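You operate a simulated robot arm through the tools that you are given. There is no shell and no other tool.

Carry out the task below with a simulated robot arm. There is one attempt and no reset: what you move stays moved.

JOB
Brake the tall rack, load both grey pieces on the blue-banded board and catch it home.
Fine: brake before the board comes out; take them from the side table and leave a finger's gap between them. Set down upright: slim cylinder. Where these are worked on the way, their far stop is far enough and under half their travel is too little: blue-banded board.

It is judged by the outcome, as a careful person would: the job done as asked, and still so three seconds after it is handed in. It fails if anything else is knocked over, pushed out of place, dropped, spilled or broken.

ROBOT AND FRAMES
A 7-joint arm with a two-finger parallel gripper, fixed in place. Base frame: the origin is on the floor under the middle of its stand, x ahead of it, y to its left, z up. Units: cm, rad, N and s.
With the tool pointing down near the work surface it reaches from about 38 to 88 cm from the base axis. Its first joint turns from -2.897 to 2.897 rad. Payload 3.43 kg.
The TCP is the grasp point between the finger pads, 3.4 cm short of the fingertips. In the tool frame z runs along the fingers and y along their closing line. The gripper opens to 12.8 cm. The fingers are 2.4 cm wide and 1.2 cm thick; the gripper's body (4.8 by 13 cm) begins 9.6 cm behind the TCP.
Orientation is told as [roll, pitch, yaw] about the base's x, y, z axes, in that order, counted from this pose: with the fingers straight down and closing along the base's y, the tool's x points along the base's -x, its y along +y and its z along -z.

CONTROLS
- The arm moves only by the tool drive_tool. Its argument "increments" is a list of rows, each an object of numbers (a shift or turn left out is 0, a gripper value left out holds the last): "grip": the opening, from 0 (shut) to 1 (fully open); "x", "y", "z": the shift along the tool's x, y, z in cm; "wx", "wy", "wz": the turn, a rotation vector about the tool's x, y, z in rad. In form: [{"grip": .., "x": .., "y": .., "z": .., "wx": .., "wy": .., "wz": ..}, ...]. A call has 1 to 20 rows; each row shifts and turns the commanded pose from where the row before left it, along the tool's axes as they then stand. Rows are played at 5 a second. More than 5 cm and 0.15 rad between two rows, or a gripper value outside its range, and nothing of the call is played. A pose out of reach is approached as far as the arm can. The call stops where the force on the tool passes 90 N (or 10 N more than at its start, if that is more) or the arm is blocked; 0.2 s more then pass. The fingers move at their own pace (about 15.3 cm/s each) and stop on an object; they squeeze with about 32 N. The grip force told is the motor's: it shows also when the fingers shut on nothing. Time passes only in rows, and 0.2 s behind the last, so rows that do not move let the fingers close. It gives the time, the measured TCP pose, the force on the tool (base axes), the opening and the grip force at its end, in the units of the frame above (readings bear some noise), with the torque about the TCP (base axes, N m) and any sound that the robot's microphone picked up.
- Cameras (640 x 400 px; columns grow to the right, rows downward): "scene" is fixed at [5.78, -65, 163.69]; the picture's right is [0.64, -0.77, 0.00], its down [-0.41, -0.35, -0.84] and it looks along [0.65, 0.54, -0.54] (base axes); focal length 327 px, centre (320, 200). "wrist" rides on the gripper at [7.6, -1.1, -16] in the tool frame; the picture's right is [0.15, 0.99, 0.00], its down [-0.88, 0.13, -0.46] and it looks along [-0.45, 0.07, 0.89] (tool axes); focal length 234 px, centre (320, 200). There is no depth. A picture from a camera that has moved, and an enlarged one, comes with that camera's place and axes in the base frame and with its lens. The place of the scene camera against the robot may be out by one fixed shift of up to 1.2 cm in any direction.
- grab_frame(camera): a new picture of that camera. The clock stands still meanwhile.
- inspect(camera, box): a new picture of the part [left, top, right, bottom] of that camera's present view, enlarged. The clock stands still meanwhile.
- close_job(): hands the job in; it is judged then, once.

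Places have to be worked out from the pictures, the camera data and where the tool is seen. Open the gripper and draw the arm clear of the work before you hand the job in, unless the task says otherwise.

The tools are called after ">>>" by a JSON object that holds its "name" and its "arguments". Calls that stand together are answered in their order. drive_tool: Moves the arm, as the interface text tells. Its arguments: {"type":"object","properties":{"increments":{"type":"array","items":{"type":"object","properties":{"grip":{"type":"number"},"x":{"type":"number"},"y":{"type":"number"},"z":{"type":"number"},"wx":{"type":"number"},"wy":{"type":"number"},"wz":{"type":"number"}}}}},"required":["increments"]} The other tools are called the same way: grab_frame (camera) takes a picture; inspect (camera, box) takes an enlarged picture of a part of a camera's view; close_job () hands the job in.

At the start:

```text
clock: 0.0
position: [47.04, -11.51, 138.1]
orientation: [0.0, 0.0, 0.0]
contact_force: [0.2, 0.3, -0.2]
torque: [0.05, 0.0, -0.05]
opening: 12.81
finger_force: 0.0
```

scene: 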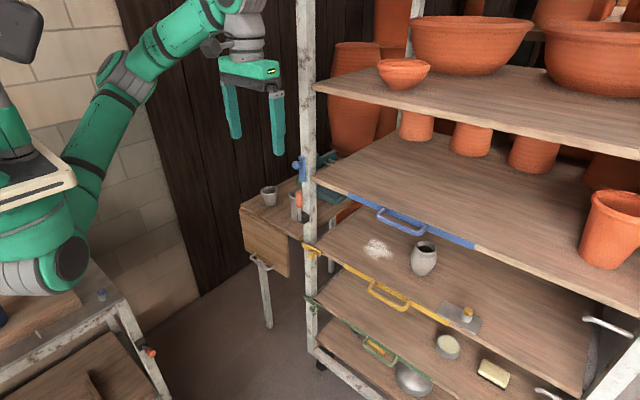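
wrist: 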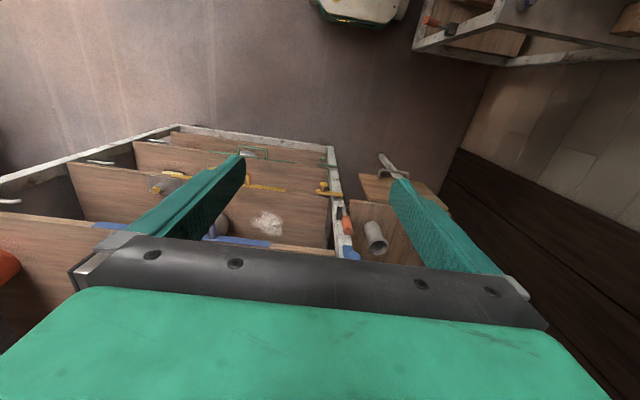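

I'll start by looking more closely at the scene to find the rack brake, the blue-banded board and the grey pieces on the side table.

>>> {"name": "inspect", "arguments": {"camera": "scene", "box": [230, 140, 350, 215]}}

>>> {"name": "inspect", "arguments": {"camera": "scene", "box": [290, 180, 490, 305]}}

>>> {"name": "inspect", "arguments": {"camera": "scene", "box": [290, 275, 490, 400]}}

>>> {"name": "inspect", "arguments": {"camera": "scene", "box": [480, 275, 640, 400]}}

>>> {"name": "inspect", "arguments": {"camera": "wrist", "box": [220, 130, 460, 280]}}

```text
5.33 times, centred on (290, 178) of scene
camera zoom: at [5.78, -65.0, 163.69], right [0.64, -0.77, 0.0], down [-0.41, -0.35, -0.84], along [0.65, 0.54, -0.54], focal length 1745 px, centre (480, 320)
```

zoom: 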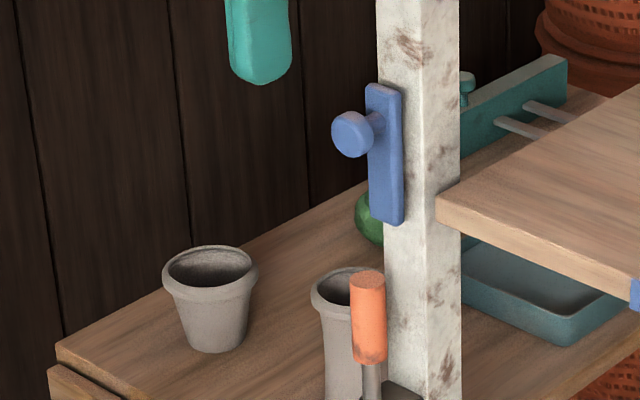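

```text
3.20 times, centred on (390, 242) of scene
camera zoom: at [5.78, -65.0, 163.69], right [0.64, -0.77, 0.0], down [-0.41, -0.35, -0.84], along [0.65, 0.54, -0.54], focal length 1047 px, centre (96, 64)
```

zoom: 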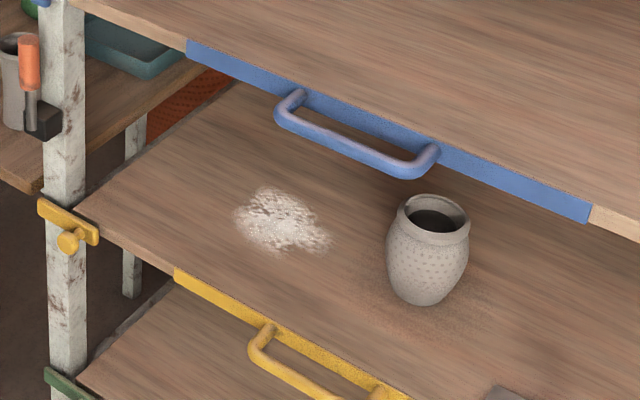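

```text
3.20 times, centred on (390, 338) of scene
camera zoom: at [5.78, -65.0, 163.69], right [0.64, -0.77, 0.0], down [-0.41, -0.35, -0.84], along [0.65, 0.54, -0.54], focal length 1047 px, centre (96, -240)
```

zoom: 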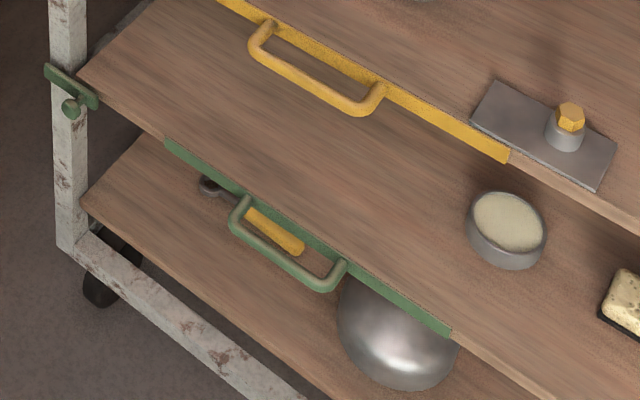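

```text
3.20 times, centred on (560, 338) of scene
camera zoom: at [5.78, -65.0, 163.69], right [0.64, -0.77, 0.0], down [-0.41, -0.35, -0.84], along [0.65, 0.54, -0.54], focal length 1047 px, centre (-448, -240)
```

zoom: 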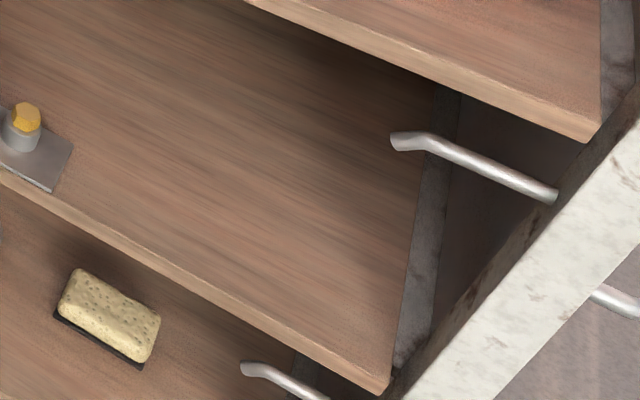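

```text
2.67 times, centred on (340, 205) of wrist
camera zoom: at [39.56, -12.87, 153.95], right [-0.15, 0.99, 0.0], down [0.88, 0.13, 0.46], along [0.45, 0.07, -0.89], focal length 624 px, centre (267, 187)
```

zoom: 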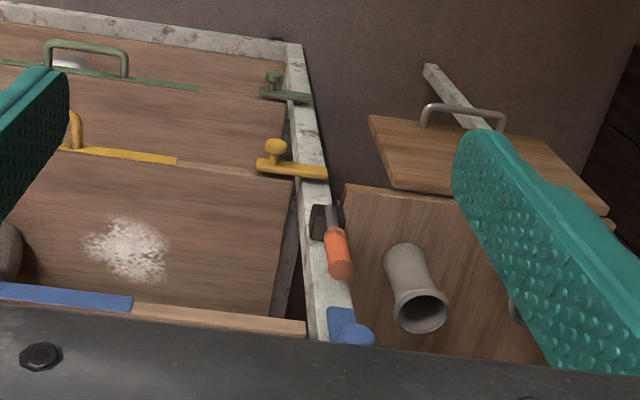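

The blue catch sits vertical (open) on the near post, with an orange-handled lever below it (likely the rack brake), and the two grey pieces are on the side table behind the post. I'll look at the other orange handle on the low cart for comparison, plus the blue shelf's contents.

>>> {"name": "inspect", "arguments": {"camera": "scene", "box": [80, 280, 200, 400]}}

>>> {"name": "inspect", "arguments": {"camera": "scene", "box": [270, 150, 350, 230]}}

>>> {"name": "inspect", "arguments": {"camera": "scene", "box": [300, 60, 640, 280]}}

>>> {"name": "inspect", "arguments": {"camera": "wrist", "box": [400, 0, 560, 100]}}

```text
3.33 times, centred on (140, 340) of scene
camera zoom: at [5.78, -65.0, 163.69], right [0.64, -0.77, 0.0], down [-0.41, -0.35, -0.84], along [0.65, 0.54, -0.54], focal length 1090 px, centre (920, -267)
```

zoom: 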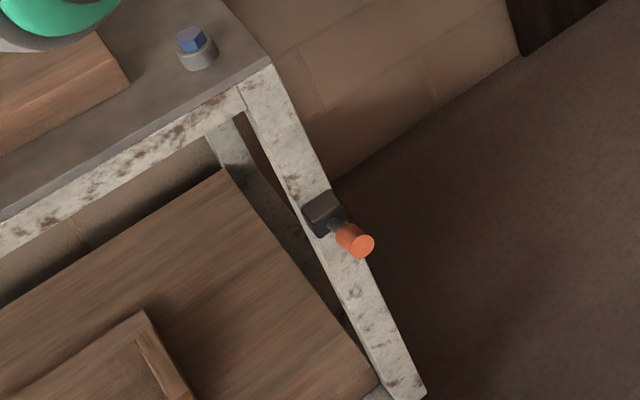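

```text
5.00 times, centred on (310, 190) of scene
camera zoom: at [5.78, -65.0, 163.69], right [0.64, -0.77, 0.0], down [-0.41, -0.35, -0.84], along [0.65, 0.54, -0.54], focal length 1636 px, centre (370, 250)
```

zoom: 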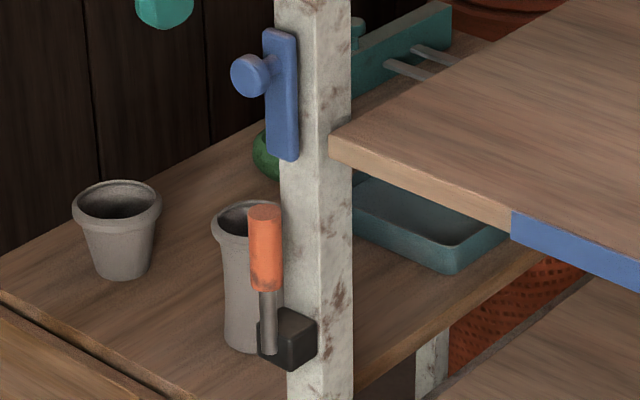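

```text
1.82 times, centred on (470, 170) of scene
camera zoom: at [5.78, -65.0, 163.69], right [0.64, -0.77, 0.0], down [-0.41, -0.35, -0.84], along [0.65, 0.54, -0.54], focal length 595 px, centre (47, 254)
```

zoom: 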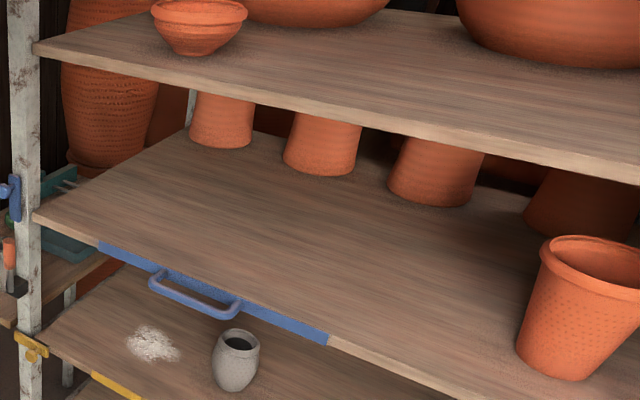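

```text
4.00 times, centred on (480, 50) of wrist
camera zoom: at [39.56, -12.87, 153.95], right [-0.15, 0.99, 0.0], down [0.88, 0.13, 0.46], along [0.45, 0.07, -0.89], focal length 937 px, centre (-320, 800)
```

zoom: 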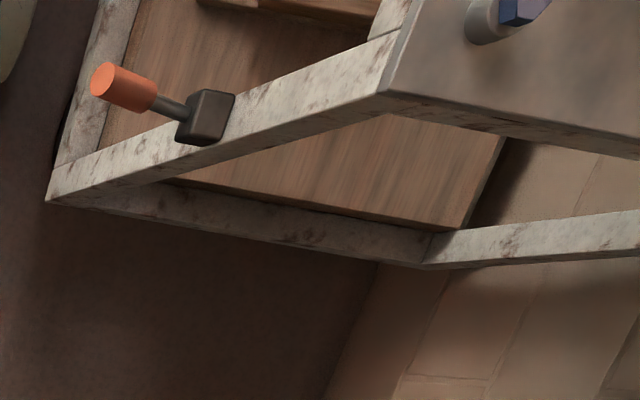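

The robot's own stand has the same lever standing out horizontally, while the rack's lever stands up, so the rack brake looks released. I'll move the arm back and down, tilting forward, to get a better wrist view of the brake, catch and side table.

>>> {"name": "drive_tool", "arguments": {"increments": [{"x": 2, "y": 3, "z": 3}, {"x": 2, "y": 3, "z": 3}, {"x": 1, "y": 3, "z": 3}, {"wy": -0.15}, {"wy": -0.15}, {"wy": -0.15}, {}]}}

>>> {"name": "grab_frame", "arguments": {"camera": "wrist"}}

>>> {"name": "grab_frame", "arguments": {"camera": "scene"}}

```text
clock: 1.6
position: [42.15, -2.65, 129.02]
orientation: [0.0, -0.45, 0.001]
contact_force: [-0.5, 0.2, -0.3]
torque: [-0.02, -0.02, 0.0]
opening: 12.81
finger_force: 0.1
```

```text
taken
camera wrist: at [28.37, -3.82, 140.02], right [-0.13, 0.99, -0.06], down [0.59, 0.13, 0.79], along [0.79, 0.07, -0.6], focal length 234 px, centre (320, 200)
```

wrist: 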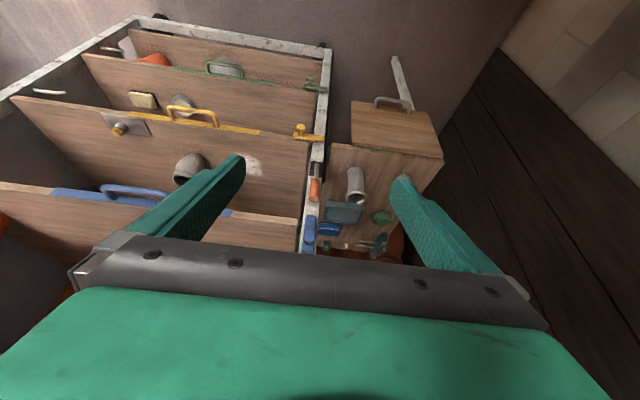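

```text
taken
```

scene: 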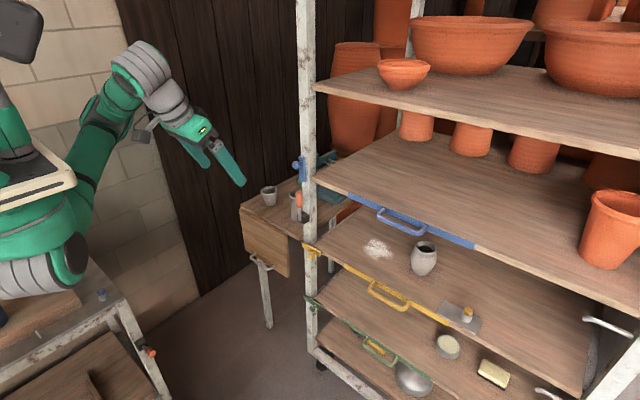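

>>> {"name": "inspect", "arguments": {"camera": "wrist", "box": [240, 110, 400, 260]}}

>>> {"name": "inspect", "arguments": {"camera": "wrist", "box": [300, 150, 400, 260]}}

>>> {"name": "inspect", "arguments": {"camera": "wrist", "box": [0, 130, 320, 260]}}

```text
2.67 times, centred on (320, 185) of wrist
camera zoom: at [28.37, -3.82, 140.02], right [-0.13, 0.99, -0.06], down [0.59, 0.13, 0.79], along [0.79, 0.07, -0.6], focal length 624 px, centre (320, 240)
```

zoom: 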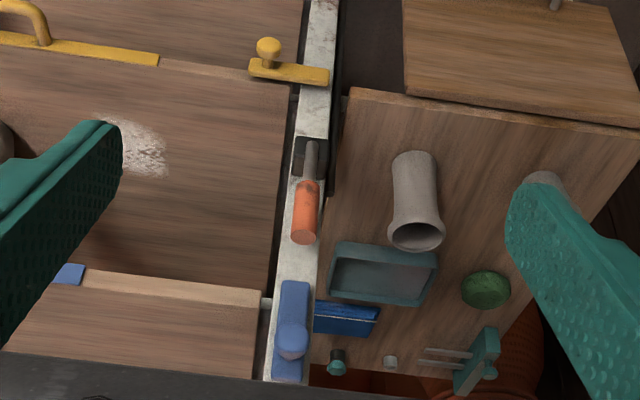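

```text
3.64 times, centred on (350, 205) of wrist
camera zoom: at [28.37, -3.82, 140.02], right [-0.13, 0.99, -0.06], down [0.59, 0.13, 0.79], along [0.79, 0.07, -0.6], focal length 852 px, centre (211, 182)
```

zoom: 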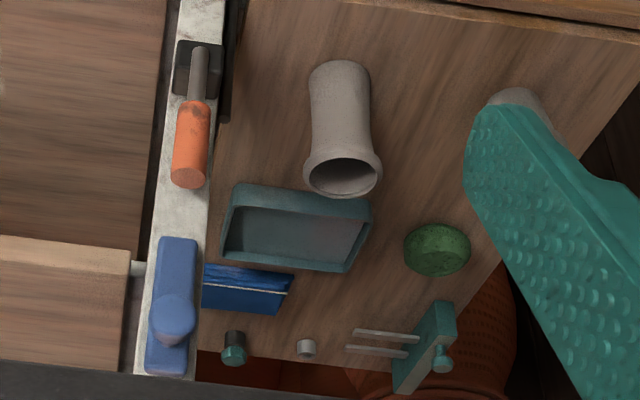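

```text
2.00 times, centred on (160, 195) of wrist
camera zoom: at [28.37, -3.82, 140.02], right [-0.13, 0.99, -0.06], down [0.59, 0.13, 0.79], along [0.79, 0.07, -0.6], focal length 468 px, centre (640, 210)
```

zoom: 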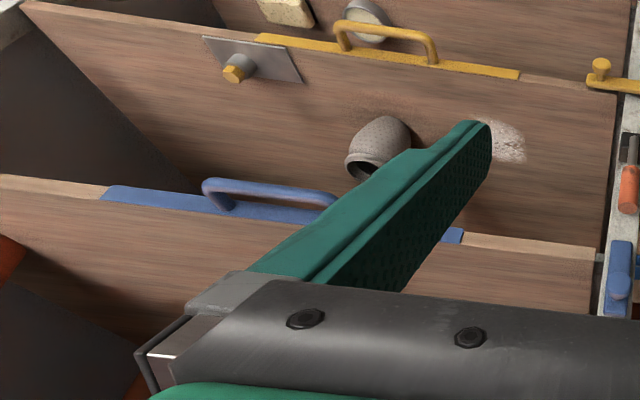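

From two views I place the brake lever's orange handle at about (70, -1.6, z 102–108), pivoting at z≈97, the blue catch knob at (69.2, -1.7, 118.5) and the blue handle bar near (68, -37, 112.5). I'll approach the lever from the front with the tool tilted and stop short to look.

>>> {"name": "drive_tool", "arguments": {"increments": [{"grip": 0.4, "x": -1.17, "y": 0.18, "z": 3.7}, {"x": -1.17, "y": 0.18, "z": 3.7}, {"x": -1.17, "y": 0.18, "z": 3.7}, {"x": -1.17, "y": 0.18, "z": 3.7}, {"x": -1.17, "y": 0.18, "z": 3.7}, {"wy": -0.15}, {"wy": -0.15}, {"wy": -0.05}, {}]}}

>>> {"name": "grab_frame", "arguments": {"camera": "wrist"}}

>>> {"name": "grab_frame", "arguments": {"camera": "scene"}}

```text
clock: 3.6
position: [55.41, -1.8, 114.93]
orientation: [0.0, -0.801, 0.0]
contact_force: [-0.6, 1.0, 0.1]
torque: [-0.02, -0.03, -0.01]
opening: 5.14
finger_force: 0.0
```

```text
taken
camera wrist: at [38.67, -2.94, 120.53], right [-0.1, 0.99, -0.11], down [0.29, 0.13, 0.95], along [0.95, 0.07, -0.3], focal length 234 px, centre (320, 200)
```

wrist: 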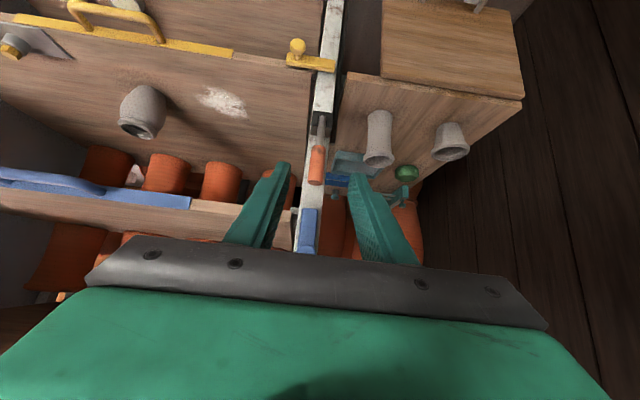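

```text
taken
```

scene: 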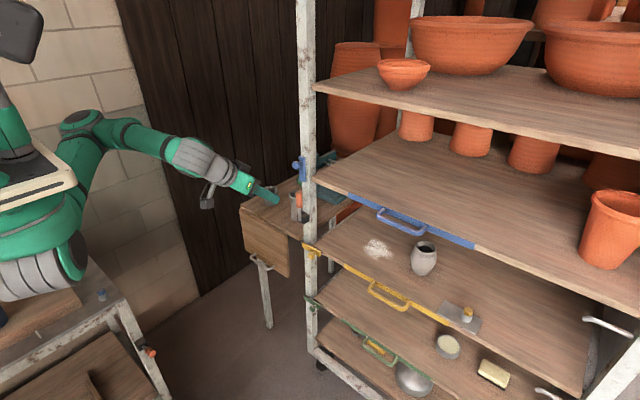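

>>> {"name": "inspect", "arguments": {"camera": "wrist", "box": [240, 90, 400, 260]}}

>>> {"name": "inspect", "arguments": {"camera": "scene", "box": [200, 140, 340, 228]}}

>>> {"name": "inspect", "arguments": {"camera": "wrist", "box": [320, 90, 480, 220]}}

```text
2.35 times, centred on (320, 175) of wrist
camera zoom: at [38.67, -2.94, 120.53], right [-0.1, 0.99, -0.11], down [0.29, 0.13, 0.95], along [0.95, 0.07, -0.3], focal length 551 px, centre (320, 259)
```

zoom: 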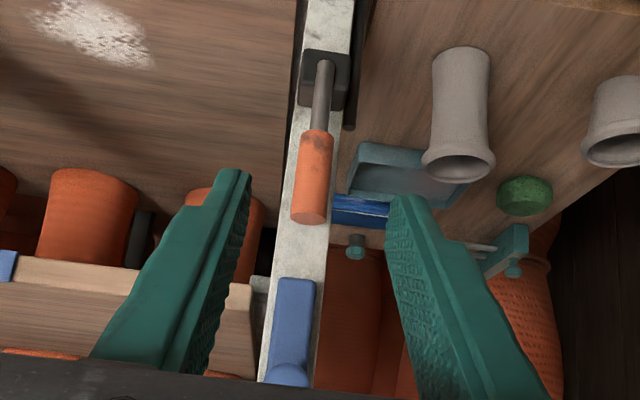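

```text
4.55 times, centred on (270, 184) of scene
camera zoom: at [5.78, -65.0, 163.69], right [0.64, -0.77, 0.0], down [-0.41, -0.35, -0.84], along [0.65, 0.54, -0.54], focal length 1487 px, centre (547, 273)
```

zoom: 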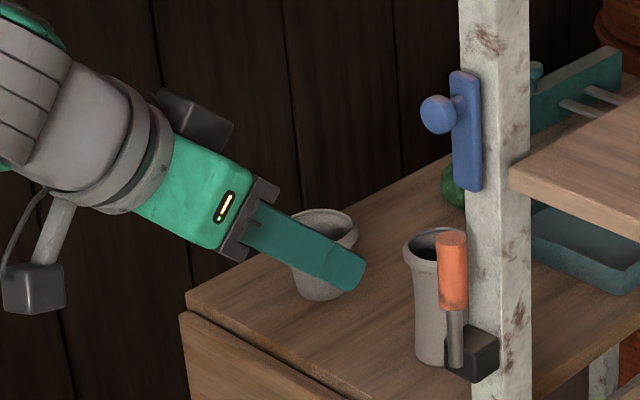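

```text
3.08 times, centred on (400, 155) of wrist
camera zoom: at [38.67, -2.94, 120.53], right [-0.1, 0.99, -0.11], down [0.29, 0.13, 0.95], along [0.95, 0.07, -0.3], focal length 720 px, centre (74, 338)
```

zoom: 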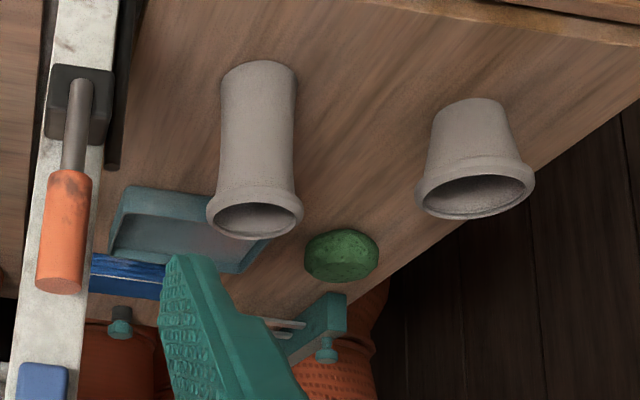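

The lever stands about 2 cm in front of the post. I'll advance so the fingertips straddle the orange handle without touching the post, then check before closing.

>>> {"name": "drive_tool", "arguments": {"increments": [{"x": -0.55, "y": 0.05, "z": 3.04}, {"x": -0.55, "y": 0.05, "z": 3.04}, {"x": -0.55, "y": 0.05, "z": 3.04}, {"x": -0.55, "y": 0.05, "z": 3.04}, {"x": -0.55, "z": 3.04}, {}]}}

>>> {"name": "inspect", "arguments": {"camera": "wrist", "box": [240, 90, 400, 260]}}

>>> {"name": "inspect", "arguments": {"camera": "scene", "box": [230, 140, 350, 215]}}

```text
clock: 5.0
position: [68.43, -1.72, 106.3]
orientation: [0.0, -0.797, 0.001]
contact_force: [-0.7, 0.6, -1.1]
torque: [-0.02, 0.01, 0.02]
opening: 5.12
finger_force: 0.0
```

```text
2.35 times, centred on (320, 175) of wrist
camera zoom: at [51.61, -2.82, 111.96], right [-0.1, 0.99, -0.1], down [0.29, 0.13, 0.95], along [0.95, 0.07, -0.3], focal length 551 px, centre (320, 259)
```

zoom: 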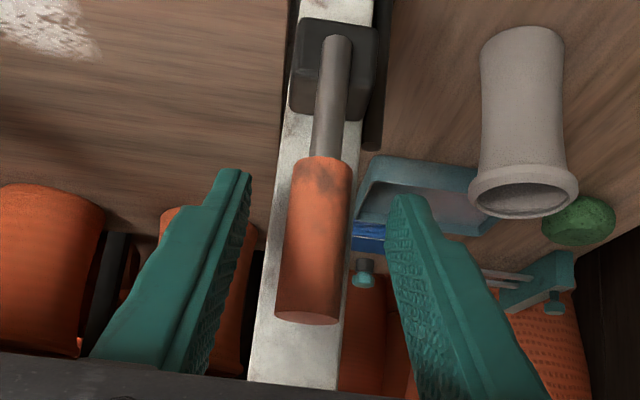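

```text
5.33 times, centred on (290, 178) of scene
camera zoom: at [5.78, -65.0, 163.69], right [0.64, -0.77, 0.0], down [-0.41, -0.35, -0.84], along [0.65, 0.54, -0.54], focal length 1745 px, centre (480, 320)
```

zoom: 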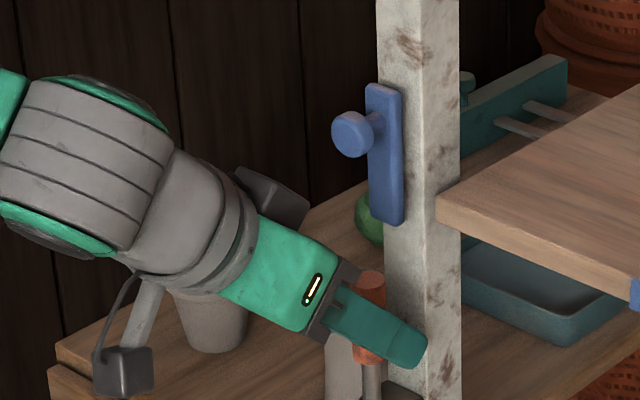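

The fingers straddle the handle, centred. I'll close on it and draw the lever a little out toward me along its arc, watching the force since the rack is still unbraked.

>>> {"name": "drive_tool", "arguments": {"increments": [{"grip": 0.0}, {}, {}, {"x": 0.76, "z": -0.681}, {"x": 0.842, "z": -0.577}, {"x": 0.91, "z": -0.462}]}}

>>> {"name": "inspect", "arguments": {"camera": "wrist", "box": [240, 90, 400, 260]}}

>>> {"name": "inspect", "arguments": {"camera": "scene", "box": [230, 140, 350, 215]}}

```text
clock: 6.4
position: [65.33, -1.8, 105.9]
orientation: [-0.001, -0.804, -0.001]
contact_force: [14.2, -13.0, 12.1]
torque: [-0.18, -1.57, -0.22]
opening: 2.15
finger_force: 45.4
```

```text
2.35 times, centred on (320, 175) of wrist
camera zoom: at [48.62, -2.85, 111.47], right [-0.1, 0.99, -0.11], down [0.28, 0.13, 0.95], along [0.95, 0.06, -0.29], focal length 551 px, centre (320, 259)
```

zoom: 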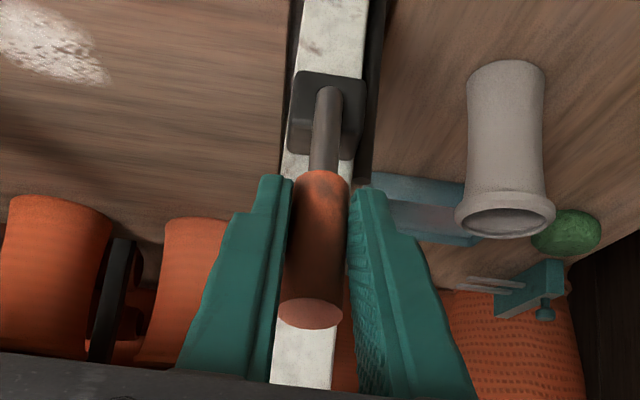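

```text
5.33 times, centred on (290, 178) of scene
camera zoom: at [5.78, -65.0, 163.69], right [0.64, -0.77, 0.0], down [-0.41, -0.35, -0.84], along [0.65, 0.54, -0.54], focal length 1745 px, centre (480, 320)
```

zoom: 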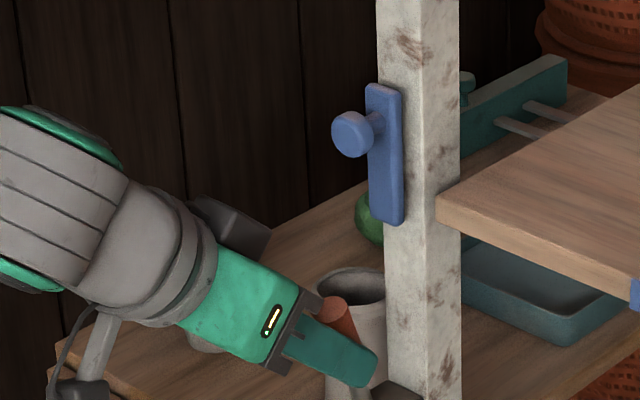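

The lever is swinging out toward me, and the post hasn't shifted. I'll continue along the arc downward.

>>> {"name": "drive_tool", "arguments": {"increments": [{"x": 0.962, "z": -0.339}, {"x": 0.998, "z": -0.211}, {"x": 1.017, "z": -0.077}, {"x": 1.019, "z": 0.053}, {"x": 1.003, "z": 0.188}, {"x": 0.969, "z": 0.318}]}}

>>> {"name": "inspect", "arguments": {"camera": "wrist", "box": [240, 90, 400, 260]}}

>>> {"name": "inspect", "arguments": {"camera": "scene", "box": [230, 150, 350, 225]}}

```text
clock: 7.8
position: [60.97, -1.53, 101.45]
orientation: [0.0, -0.797, -0.001]
contact_force: [0.1, -0.4, -0.9]
torque: [0.0, -0.01, 0.03]
opening: 0.0
finger_force: 33.1
```

```text
2.35 times, centred on (320, 175) of wrist
camera zoom: at [44.33, -2.71, 107.11], right [-0.1, 0.99, -0.1], down [0.29, 0.13, 0.95], along [0.95, 0.07, -0.3], focal length 551 px, centre (320, 259)
```

zoom: 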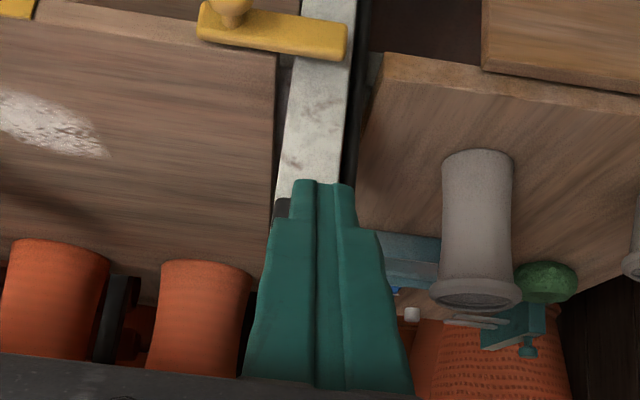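

```text
5.33 times, centred on (290, 188) of scene
camera zoom: at [5.78, -65.0, 163.69], right [0.64, -0.77, 0.0], down [-0.41, -0.35, -0.84], along [0.65, 0.54, -0.54], focal length 1745 px, centre (480, 267)
```

zoom: 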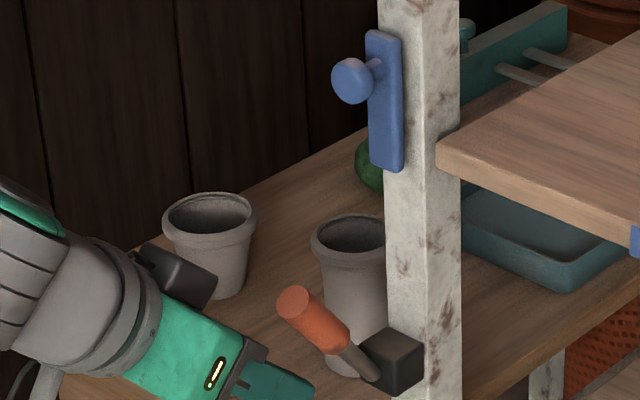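

The fingers slipped off, leaving the lever about 36° out, and the post is unmoved. I'll take the closed fingers around the lever's tip, come over the top and press it down to its stop.

>>> {"name": "drive_tool", "arguments": {"increments": [{"grip": 0.0, "z": -3.75}, {"z": -3.75}, {"x": -2.9}, {"x": -2.9}, {"x": -2.9}, {"z": 2.5}, {"z": 2.5}, {}]}}

>>> {"name": "inspect", "arguments": {"camera": "scene", "box": [230, 150, 350, 225]}}

>>> {"name": "inspect", "arguments": {"camera": "wrist", "box": [240, 90, 400, 260]}}

```text
clock: 9.6
position: [65.34, -1.65, 109.34]
orientation: [-0.001, -0.799, 0.0]
contact_force: [-0.6, 0.6, -0.8]
torque: [0.0, -0.01, -0.02]
opening: 0.0
finger_force: 33.0
```

```text
5.33 times, centred on (290, 188) of scene
camera zoom: at [5.78, -65.0, 163.69], right [0.64, -0.77, 0.0], down [-0.41, -0.35, -0.84], along [0.65, 0.54, -0.54], focal length 1745 px, centre (480, 267)
```

zoom: 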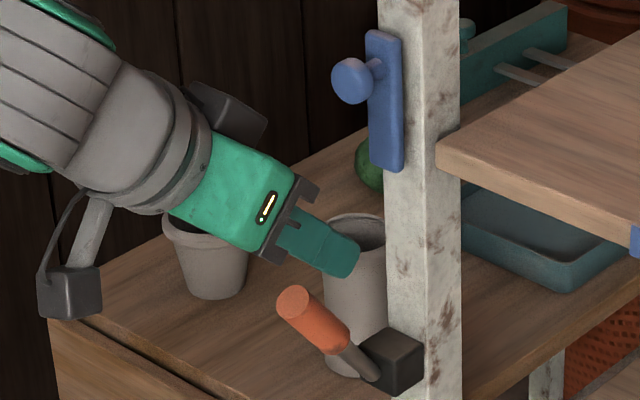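

```text
2.35 times, centred on (320, 175) of wrist
camera zoom: at [48.63, -2.79, 115.03], right [-0.1, 0.99, -0.1], down [0.29, 0.13, 0.95], along [0.95, 0.07, -0.3], focal length 551 px, centre (320, 259)
```

zoom: 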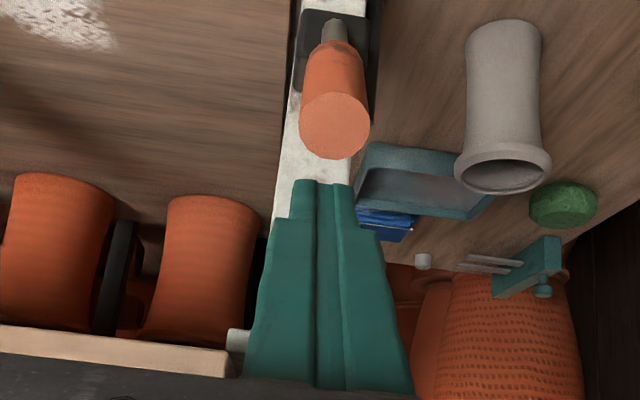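

The closed fingers are now above and behind the lever. I'll press it down along its arc.

>>> {"name": "drive_tool", "arguments": {"increments": [{"x": 1.0, "y": 0.1}, {"x": 1.0, "y": 0.1, "z": 0.1}, {"x": 1.0, "z": 0.2}, {"x": 1.0, "z": 0.3}, {"x": 1.0, "z": 0.3}, {"x": 1.0, "z": 0.4}]}}

>>> {"name": "inspect", "arguments": {"camera": "scene", "box": [230, 150, 350, 225]}}

>>> {"name": "inspect", "arguments": {"camera": "wrist", "box": [240, 90, 400, 260]}}

```text
clock: 11.0
position: [62.58, -1.34, 105.14]
orientation: [0.002, -0.822, -0.002]
contact_force: [12.7, 5.0, 69.6]
torque: [-0.03, -1.6, -0.01]
opening: 0.0
finger_force: 33.8
```

```text
5.33 times, centred on (290, 188) of scene
camera zoom: at [5.78, -65.0, 163.69], right [0.64, -0.77, 0.0], down [-0.41, -0.35, -0.84], along [0.65, 0.54, -0.54], focal length 1745 px, centre (480, 267)
```

zoom: 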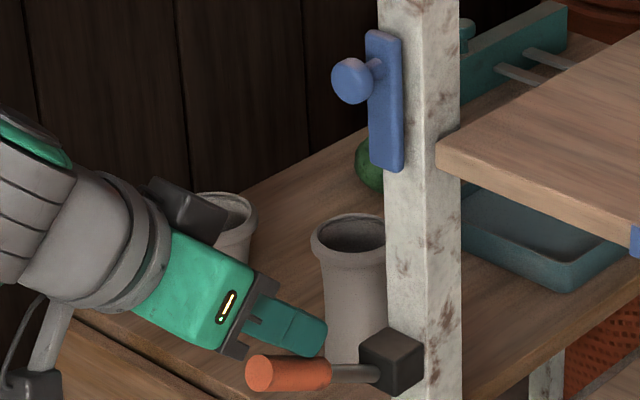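

```text
2.35 times, centred on (320, 175) of wrist
camera zoom: at [45.67, -2.55, 110.31], right [-0.1, 0.99, -0.11], down [0.27, 0.13, 0.96], along [0.96, 0.07, -0.28], focal length 551 px, centre (320, 259)
```

zoom: 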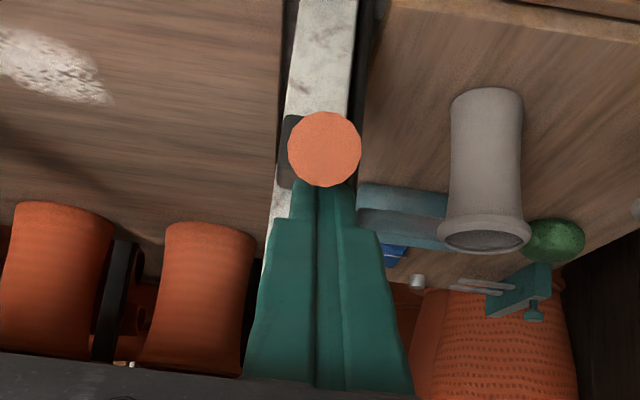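

The push met a firm 70 N with the lever about 60° out, which matches the angle of the braked lever on the robot's own stand. I'll back off and check that it stays.

>>> {"name": "drive_tool", "arguments": {"increments": [{"x": -1.5}, {"x": -2.5}, {"x": -2.5}, {"z": -4}, {}]}}

>>> {"name": "inspect", "arguments": {"camera": "scene", "box": [230, 150, 350, 225]}}

>>> {"name": "inspect", "arguments": {"camera": "scene", "box": [290, 180, 490, 305]}}

```text
clock: 12.2
position: [63.77, -1.43, 111.63]
orientation: [0.001, -0.8, 0.002]
contact_force: [-0.1, 0.3, 0.8]
torque: [0.0, 0.02, -0.01]
opening: 0.0
finger_force: 33.2
```

```text
5.33 times, centred on (290, 188) of scene
camera zoom: at [5.78, -65.0, 163.69], right [0.64, -0.77, 0.0], down [-0.41, -0.35, -0.84], along [0.65, 0.54, -0.54], focal length 1745 px, centre (480, 267)
```

zoom: 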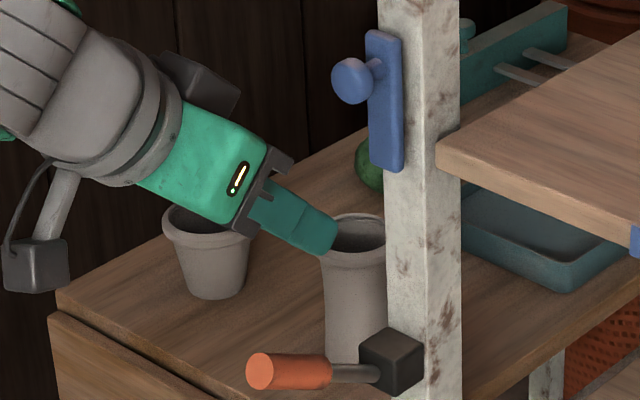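

```text
3.20 times, centred on (390, 242) of scene
camera zoom: at [5.78, -65.0, 163.69], right [0.64, -0.77, 0.0], down [-0.41, -0.35, -0.84], along [0.65, 0.54, -0.54], focal length 1047 px, centre (96, 64)
```

zoom: 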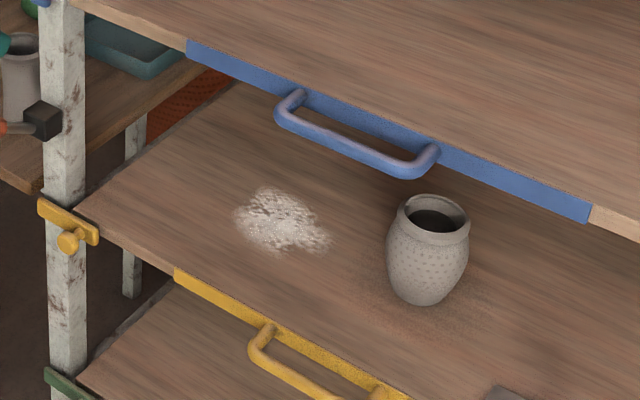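

The brake lever holds at its stop and the rack is in place. Next is the blue board: I'll back off, bring the tool near-vertical and turn it 90° so the fingers can straddle the handle bar front-to-back.

>>> {"name": "drive_tool", "arguments": {"increments": [{"z": -4.5}, {"z": -4.5}, {"z": -4.5}, {"wy": 0.1375, "y": -3}, {"wy": 0.1375, "y": -3}, {"wy": 0.1375, "y": -3}, {"wy": 0.1375, "y": -3}, {"wz": -0.1428, "grip": 0.45}, {"wz": -0.1428}, {"wz": -0.1428}, {"wz": -0.1428}, {"wz": -0.1428}, {"wz": -0.1428}, {"wz": -0.1428}, {"wz": -0.1428}, {"wz": -0.1428}, {"wz": -0.1428}, {"wz": -0.1428}, {}]}}

>>> {"name": "grab_frame", "arguments": {"camera": "wrist"}}

>>> {"name": "grab_frame", "arguments": {"camera": "scene"}}

```text
clock: 16.2
position: [54.12, -13.38, 120.79]
orientation: [-0.243, 0.007, 1.572]
contact_force: [-0.2, 1.0, -0.1]
torque: [0.03, 0.05, -0.02]
opening: 5.77
finger_force: 0.0
```

```text
taken
camera wrist: at [51.37, -20.91, 136.6], right [-0.96, -0.15, -0.24], down [-0.24, 0.88, 0.4], along [0.15, 0.44, -0.88], focal length 234 px, centre (320, 200)
```

wrist: 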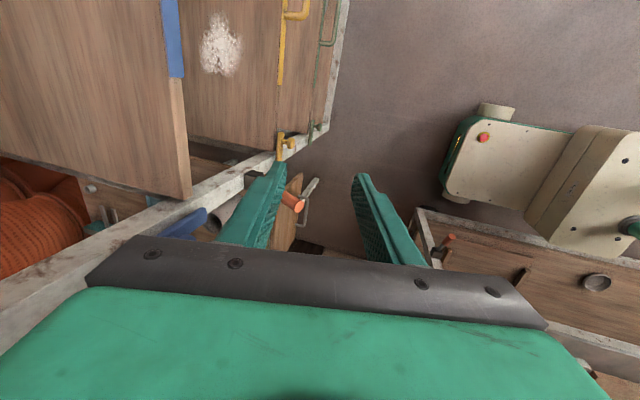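

```text
taken
```

scene: 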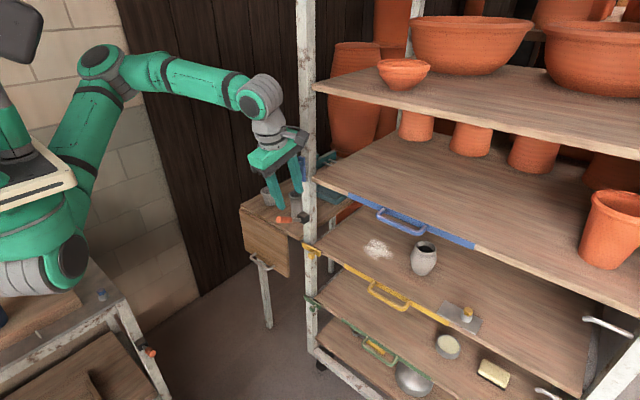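

I'm clear of the rack. I'll move to a pre-grasp point above the blue handle bar and check the alignment.

>>> {"name": "drive_tool", "arguments": {"increments": [{"x": 3.93, "y": -1.92, "z": 0.53}, {"x": 3.93, "y": -1.92, "z": 0.53}, {"x": 3.93, "y": -1.92, "z": 0.53}, {"x": 3.93, "y": -1.92, "z": 0.53}, {"x": 3.93, "y": -1.92, "z": 0.53}, {"x": 3.93, "y": -1.92, "z": 0.53}, {}]}}

>>> {"name": "grab_frame", "arguments": {"camera": "wrist"}}

>>> {"name": "grab_frame", "arguments": {"camera": "scene"}}

```text
clock: 17.8
position: [65.95, -36.81, 120.8]
orientation: [-0.25, 0.0, 1.571]
contact_force: [0.1, -0.2, 0.6]
torque: [-0.01, 0.04, 0.01]
opening: 5.77
finger_force: 0.0
```

```text
taken
camera wrist: at [63.16, -44.6, 136.54], right [-0.96, -0.15, -0.24], down [-0.24, 0.88, 0.41], along [0.16, 0.45, -0.88], focal length 234 px, centre (320, 200)
```

wrist: 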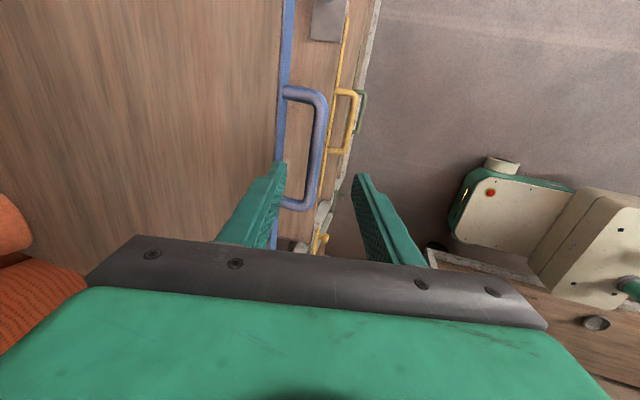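

```text
taken
```

scene: 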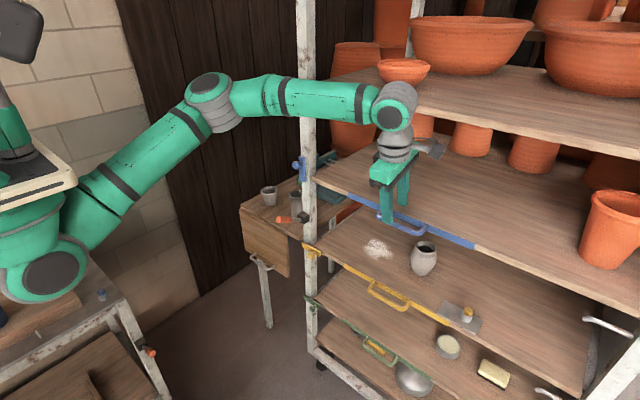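

>>> {"name": "inspect", "arguments": {"camera": "wrist", "box": [230, 70, 390, 250]}}

```text
2.22 times, centred on (310, 160) of wrist
camera zoom: at [63.16, -44.6, 136.54], right [-0.96, -0.15, -0.24], down [-0.24, 0.88, 0.41], along [0.16, 0.45, -0.88], focal length 520 px, centre (342, 289)
```

zoom: 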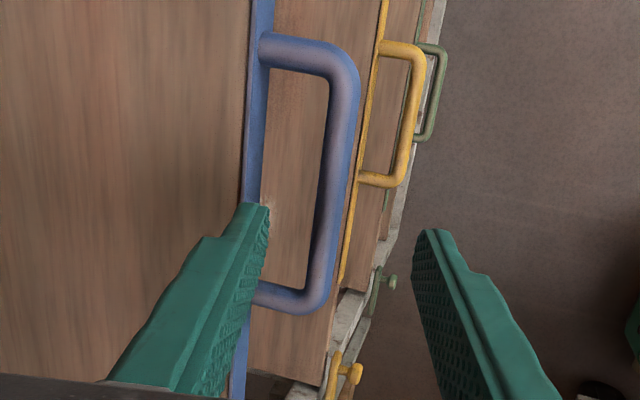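

The bar is about 1.6 cm thick at x≈68.6 with roughly 3 cm clear behind it. I'll narrow the fingers to about 3.5 cm, lower them around the bar, and check before gripping.

>>> {"name": "drive_tool", "arguments": {"increments": [{"grip": 0.27}, {}, {"x": 0.1, "y": -0.05, "z": 2}, {"x": 0.1, "y": -0.05, "z": 2}, {"x": 0.1, "y": -0.05, "z": 2}, {"x": 0.1, "y": -0.05, "z": 1.9}, {}]}}

>>> {"name": "inspect", "arguments": {"camera": "wrist", "box": [230, 70, 390, 250]}}

>>> {"name": "inspect", "arguments": {"camera": "scene", "box": [320, 80, 480, 260]}}

```text
clock: 19.4
position: [68.08, -37.27, 113.33]
orientation: [-0.249, -0.001, 1.571]
contact_force: [0.0, -0.2, -0.6]
torque: [0.04, 0.0, 0.0]
opening: 3.44
finger_force: 0.0
```

```text
2.22 times, centred on (310, 160) of wrist
camera zoom: at [65.22, -45.03, 128.93], right [-0.96, -0.15, -0.24], down [-0.24, 0.88, 0.41], along [0.16, 0.45, -0.88], focal length 520 px, centre (342, 289)
```

zoom: 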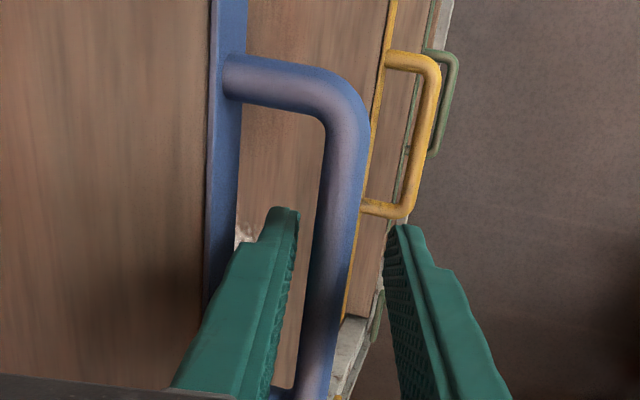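

```text
2.22 times, centred on (400, 170) of scene
camera zoom: at [5.78, -65.0, 163.69], right [0.64, -0.77, 0.0], down [-0.41, -0.35, -0.84], along [0.65, 0.54, -0.54], focal length 727 px, centre (142, 267)
```

zoom: 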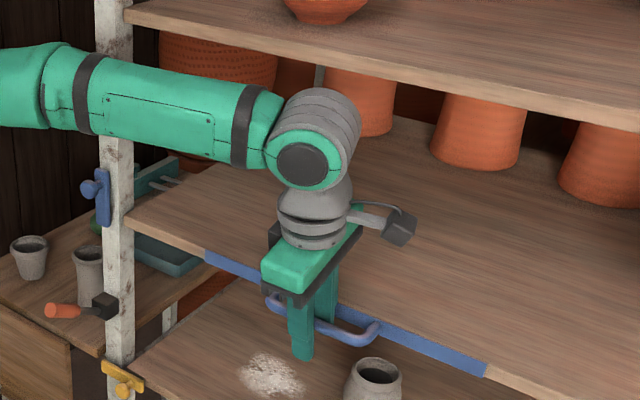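

The bar sits between the fingers. I'll close on it and draw the board out slowly, a few centimetres first.

>>> {"name": "drive_tool", "arguments": {"increments": [{"grip": 0.0}, {}, {}, {"y": 0.48, "z": -0.124}, {"y": 0.97, "z": -0.247}, {"y": 0.97, "z": -0.247}, {"y": 0.97, "z": -0.247}, {"y": 0.97, "z": -0.247}, {"y": 0.48, "z": -0.124}, {}]}}

>>> {"name": "grab_frame", "arguments": {"camera": "scene"}}

>>> {"name": "grab_frame", "arguments": {"camera": "wrist"}}

```text
clock: 21.6
position: [63.17, -37.36, 113.29]
orientation: [-0.248, 0.003, 1.573]
contact_force: [1.4, -1.8, 25.5]
torque: [-0.33, -0.05, 1.02]
opening: 1.38
finger_force: 44.9
```

```text
taken
```

scene: 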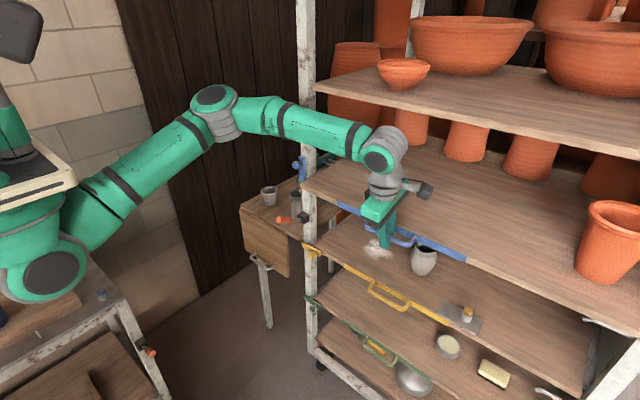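

```text
taken
camera wrist: at [60.25, -45.0, 129.03], right [-0.96, -0.15, -0.24], down [-0.24, 0.88, 0.41], along [0.16, 0.45, -0.88], focal length 234 px, centre (320, 200)
```

wrist: 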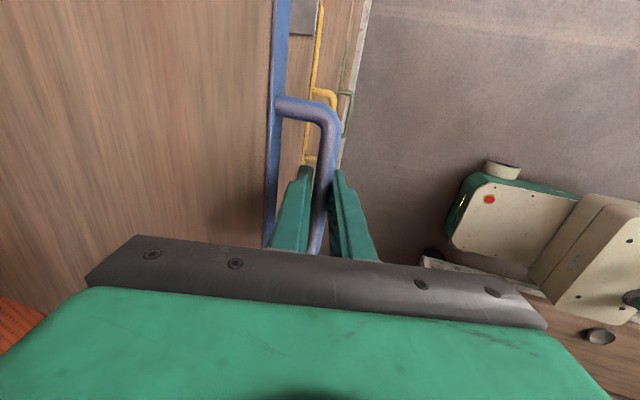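

The board slides freely and the pots ride along. I'll keep pulling gently at about 5 cm/s, watching for the stop.

>>> {"name": "drive_tool", "arguments": {"increments": [{"y": 0.41, "z": -0.417}, {"y": 0.97, "z": -0.247}, {"y": 0.97, "z": -0.247}, {"y": 0.97, "z": -0.247}, {"y": 0.97, "z": -0.247}, {"y": 0.97, "z": -0.247}, {"y": 0.97, "z": -0.247}, {"y": 0.97, "z": -0.247}, {"y": 0.97, "z": -0.247}, {"y": 0.97, "z": -0.247}, {"y": 0.48, "z": -0.124}, {}]}}

>>> {"name": "grab_frame", "arguments": {"camera": "scene"}}

```text
clock: 24.2
position: [53.08, -37.39, 113.43]
orientation: [-0.248, -0.001, 1.569]
contact_force: [-2.0, -4.6, -42.0]
torque: [-0.3, 0.03, 1.03]
opening: 1.35
finger_force: 45.0
```

```text
taken
```

scene: 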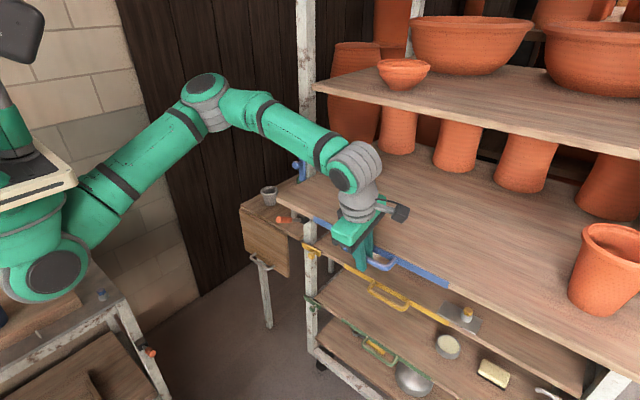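

The vertical load shows my small lift overshot, so I'll lower about 0.2 cm and keep pulling, aiming for the far stop.

>>> {"name": "drive_tool", "arguments": {"increments": [{"y": 0.045, "z": 0.18}, {"y": 0.48, "z": -0.124}, {"y": 0.97, "z": -0.247}, {"y": 0.97, "z": -0.247}, {"y": 0.97, "z": -0.247}, {"y": 0.97, "z": -0.247}, {"y": 0.97, "z": -0.247}, {"y": 0.48, "z": -0.124}, {}]}}

>>> {"name": "grab_frame", "arguments": {"camera": "scene"}}

```text
clock: 26.2
position: [47.07, -37.33, 113.53]
orientation: [-0.248, 0.0, 1.57]
contact_force: [-3.1, 5.5, 2.9]
torque: [1.01, 0.23, 1.33]
opening: 1.39
finger_force: 44.9
```

```text
taken
```

scene: 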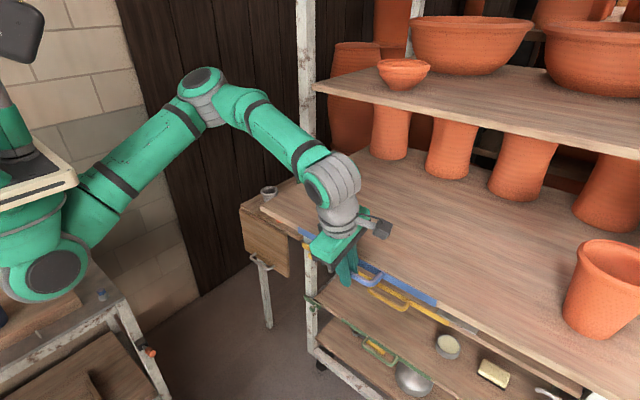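

21 cm out and load is low; I'll continue slowly to find the far stop.

>>> {"name": "drive_tool", "arguments": {"increments": [{"y": 0.48, "z": -0.124}, {"y": 0.73, "z": -0.185}, {"y": 0.73, "z": -0.185}, {"y": 0.73, "z": -0.185}, {"y": 0.73, "z": -0.185}, {"y": 0.73, "z": -0.185}, {"y": 0.73, "z": -0.185}, {"y": 0.48, "z": -0.124}, {}]}}

>>> {"name": "grab_frame", "arguments": {"camera": "scene"}}

```text
clock: 28.2
position: [41.57, -37.31, 113.44]
orientation: [-0.249, 0.0, 1.569]
contact_force: [-0.6, 4.0, 0.8]
torque: [-0.31, 0.02, 0.94]
opening: 1.37
finger_force: 44.8
```

```text
taken
```

scene: 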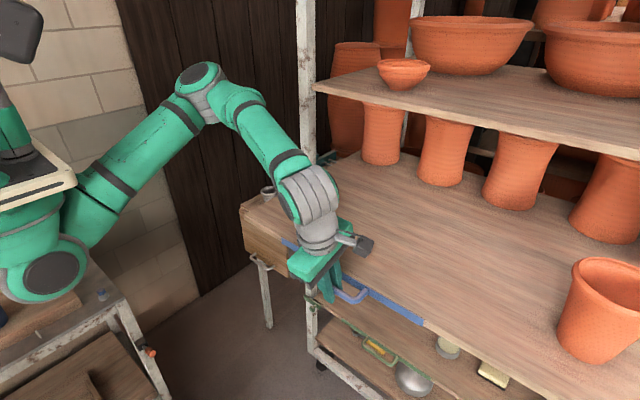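

Still no stop at 26.5 cm out. I'll continue a bit further, slowly.

>>> {"name": "drive_tool", "arguments": {"increments": [{"y": 0.48, "z": -0.124}, {"y": 0.73, "z": -0.185}, {"y": 0.73, "z": -0.185}, {"y": 0.73, "z": -0.185}, {"y": 0.73, "z": -0.185}, {"y": 0.73, "z": -0.185}, {"y": 0.48, "z": -0.124}, {}]}}

>>> {"name": "grab_frame", "arguments": {"camera": "scene"}}

```text
clock: 29.7
position: [38.55, -37.33, 113.44]
orientation: [-0.267, 0.001, 1.586]
contact_force: [25.6, -8.7, -20.8]
torque: [-0.33, 0.05, -0.62]
opening: 1.38
finger_force: 44.7
stopped in row 7: the force on the tool passed its limit at 96 N (the readings are from after the stop); the commanded pose is now the measured one
```

```text
taken
```

scene: 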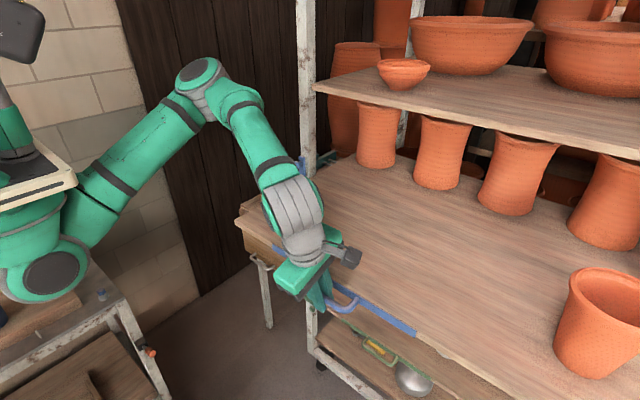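

The board reached its far stop at about 30 cm of travel and the pots are undisturbed. I'll open the fingers a little and lift clear of the handle.

>>> {"name": "drive_tool", "arguments": {"increments": [{"grip": 0.28}, {}, {"z": -2}, {"z": -4}, {"z": -4}, {"z": -4}, {}]}}

>>> {"name": "grab_frame", "arguments": {"camera": "scene"}}

>>> {"name": "grab_frame", "arguments": {"camera": "wrist"}}

```text
clock: 31.3
position: [34.42, -37.33, 125.93]
orientation: [-0.225, 0.002, 1.582]
contact_force: [-0.6, -0.1, 1.0]
torque: [-0.03, 0.0, -0.04]
opening: 3.59
finger_force: 0.1
```

```text
taken
```

scene: 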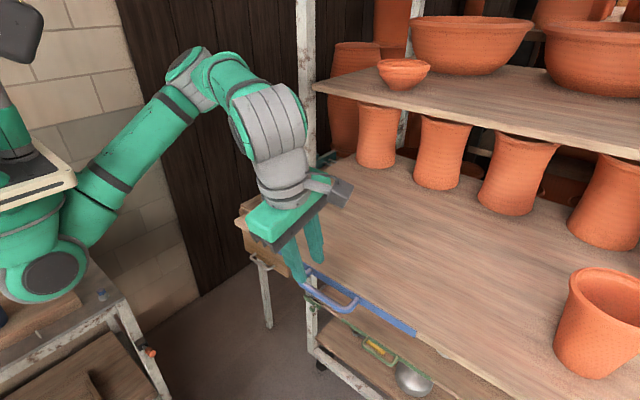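

```text
taken
camera wrist: at [32.12, -44.98, 141.71], right [-0.96, -0.16, -0.22], down [-0.24, 0.88, 0.41], along [0.13, 0.45, -0.88], focal length 234 px, centre (320, 200)
```

wrist: 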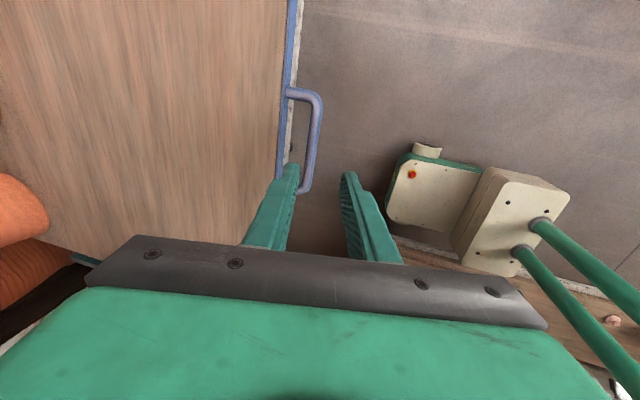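

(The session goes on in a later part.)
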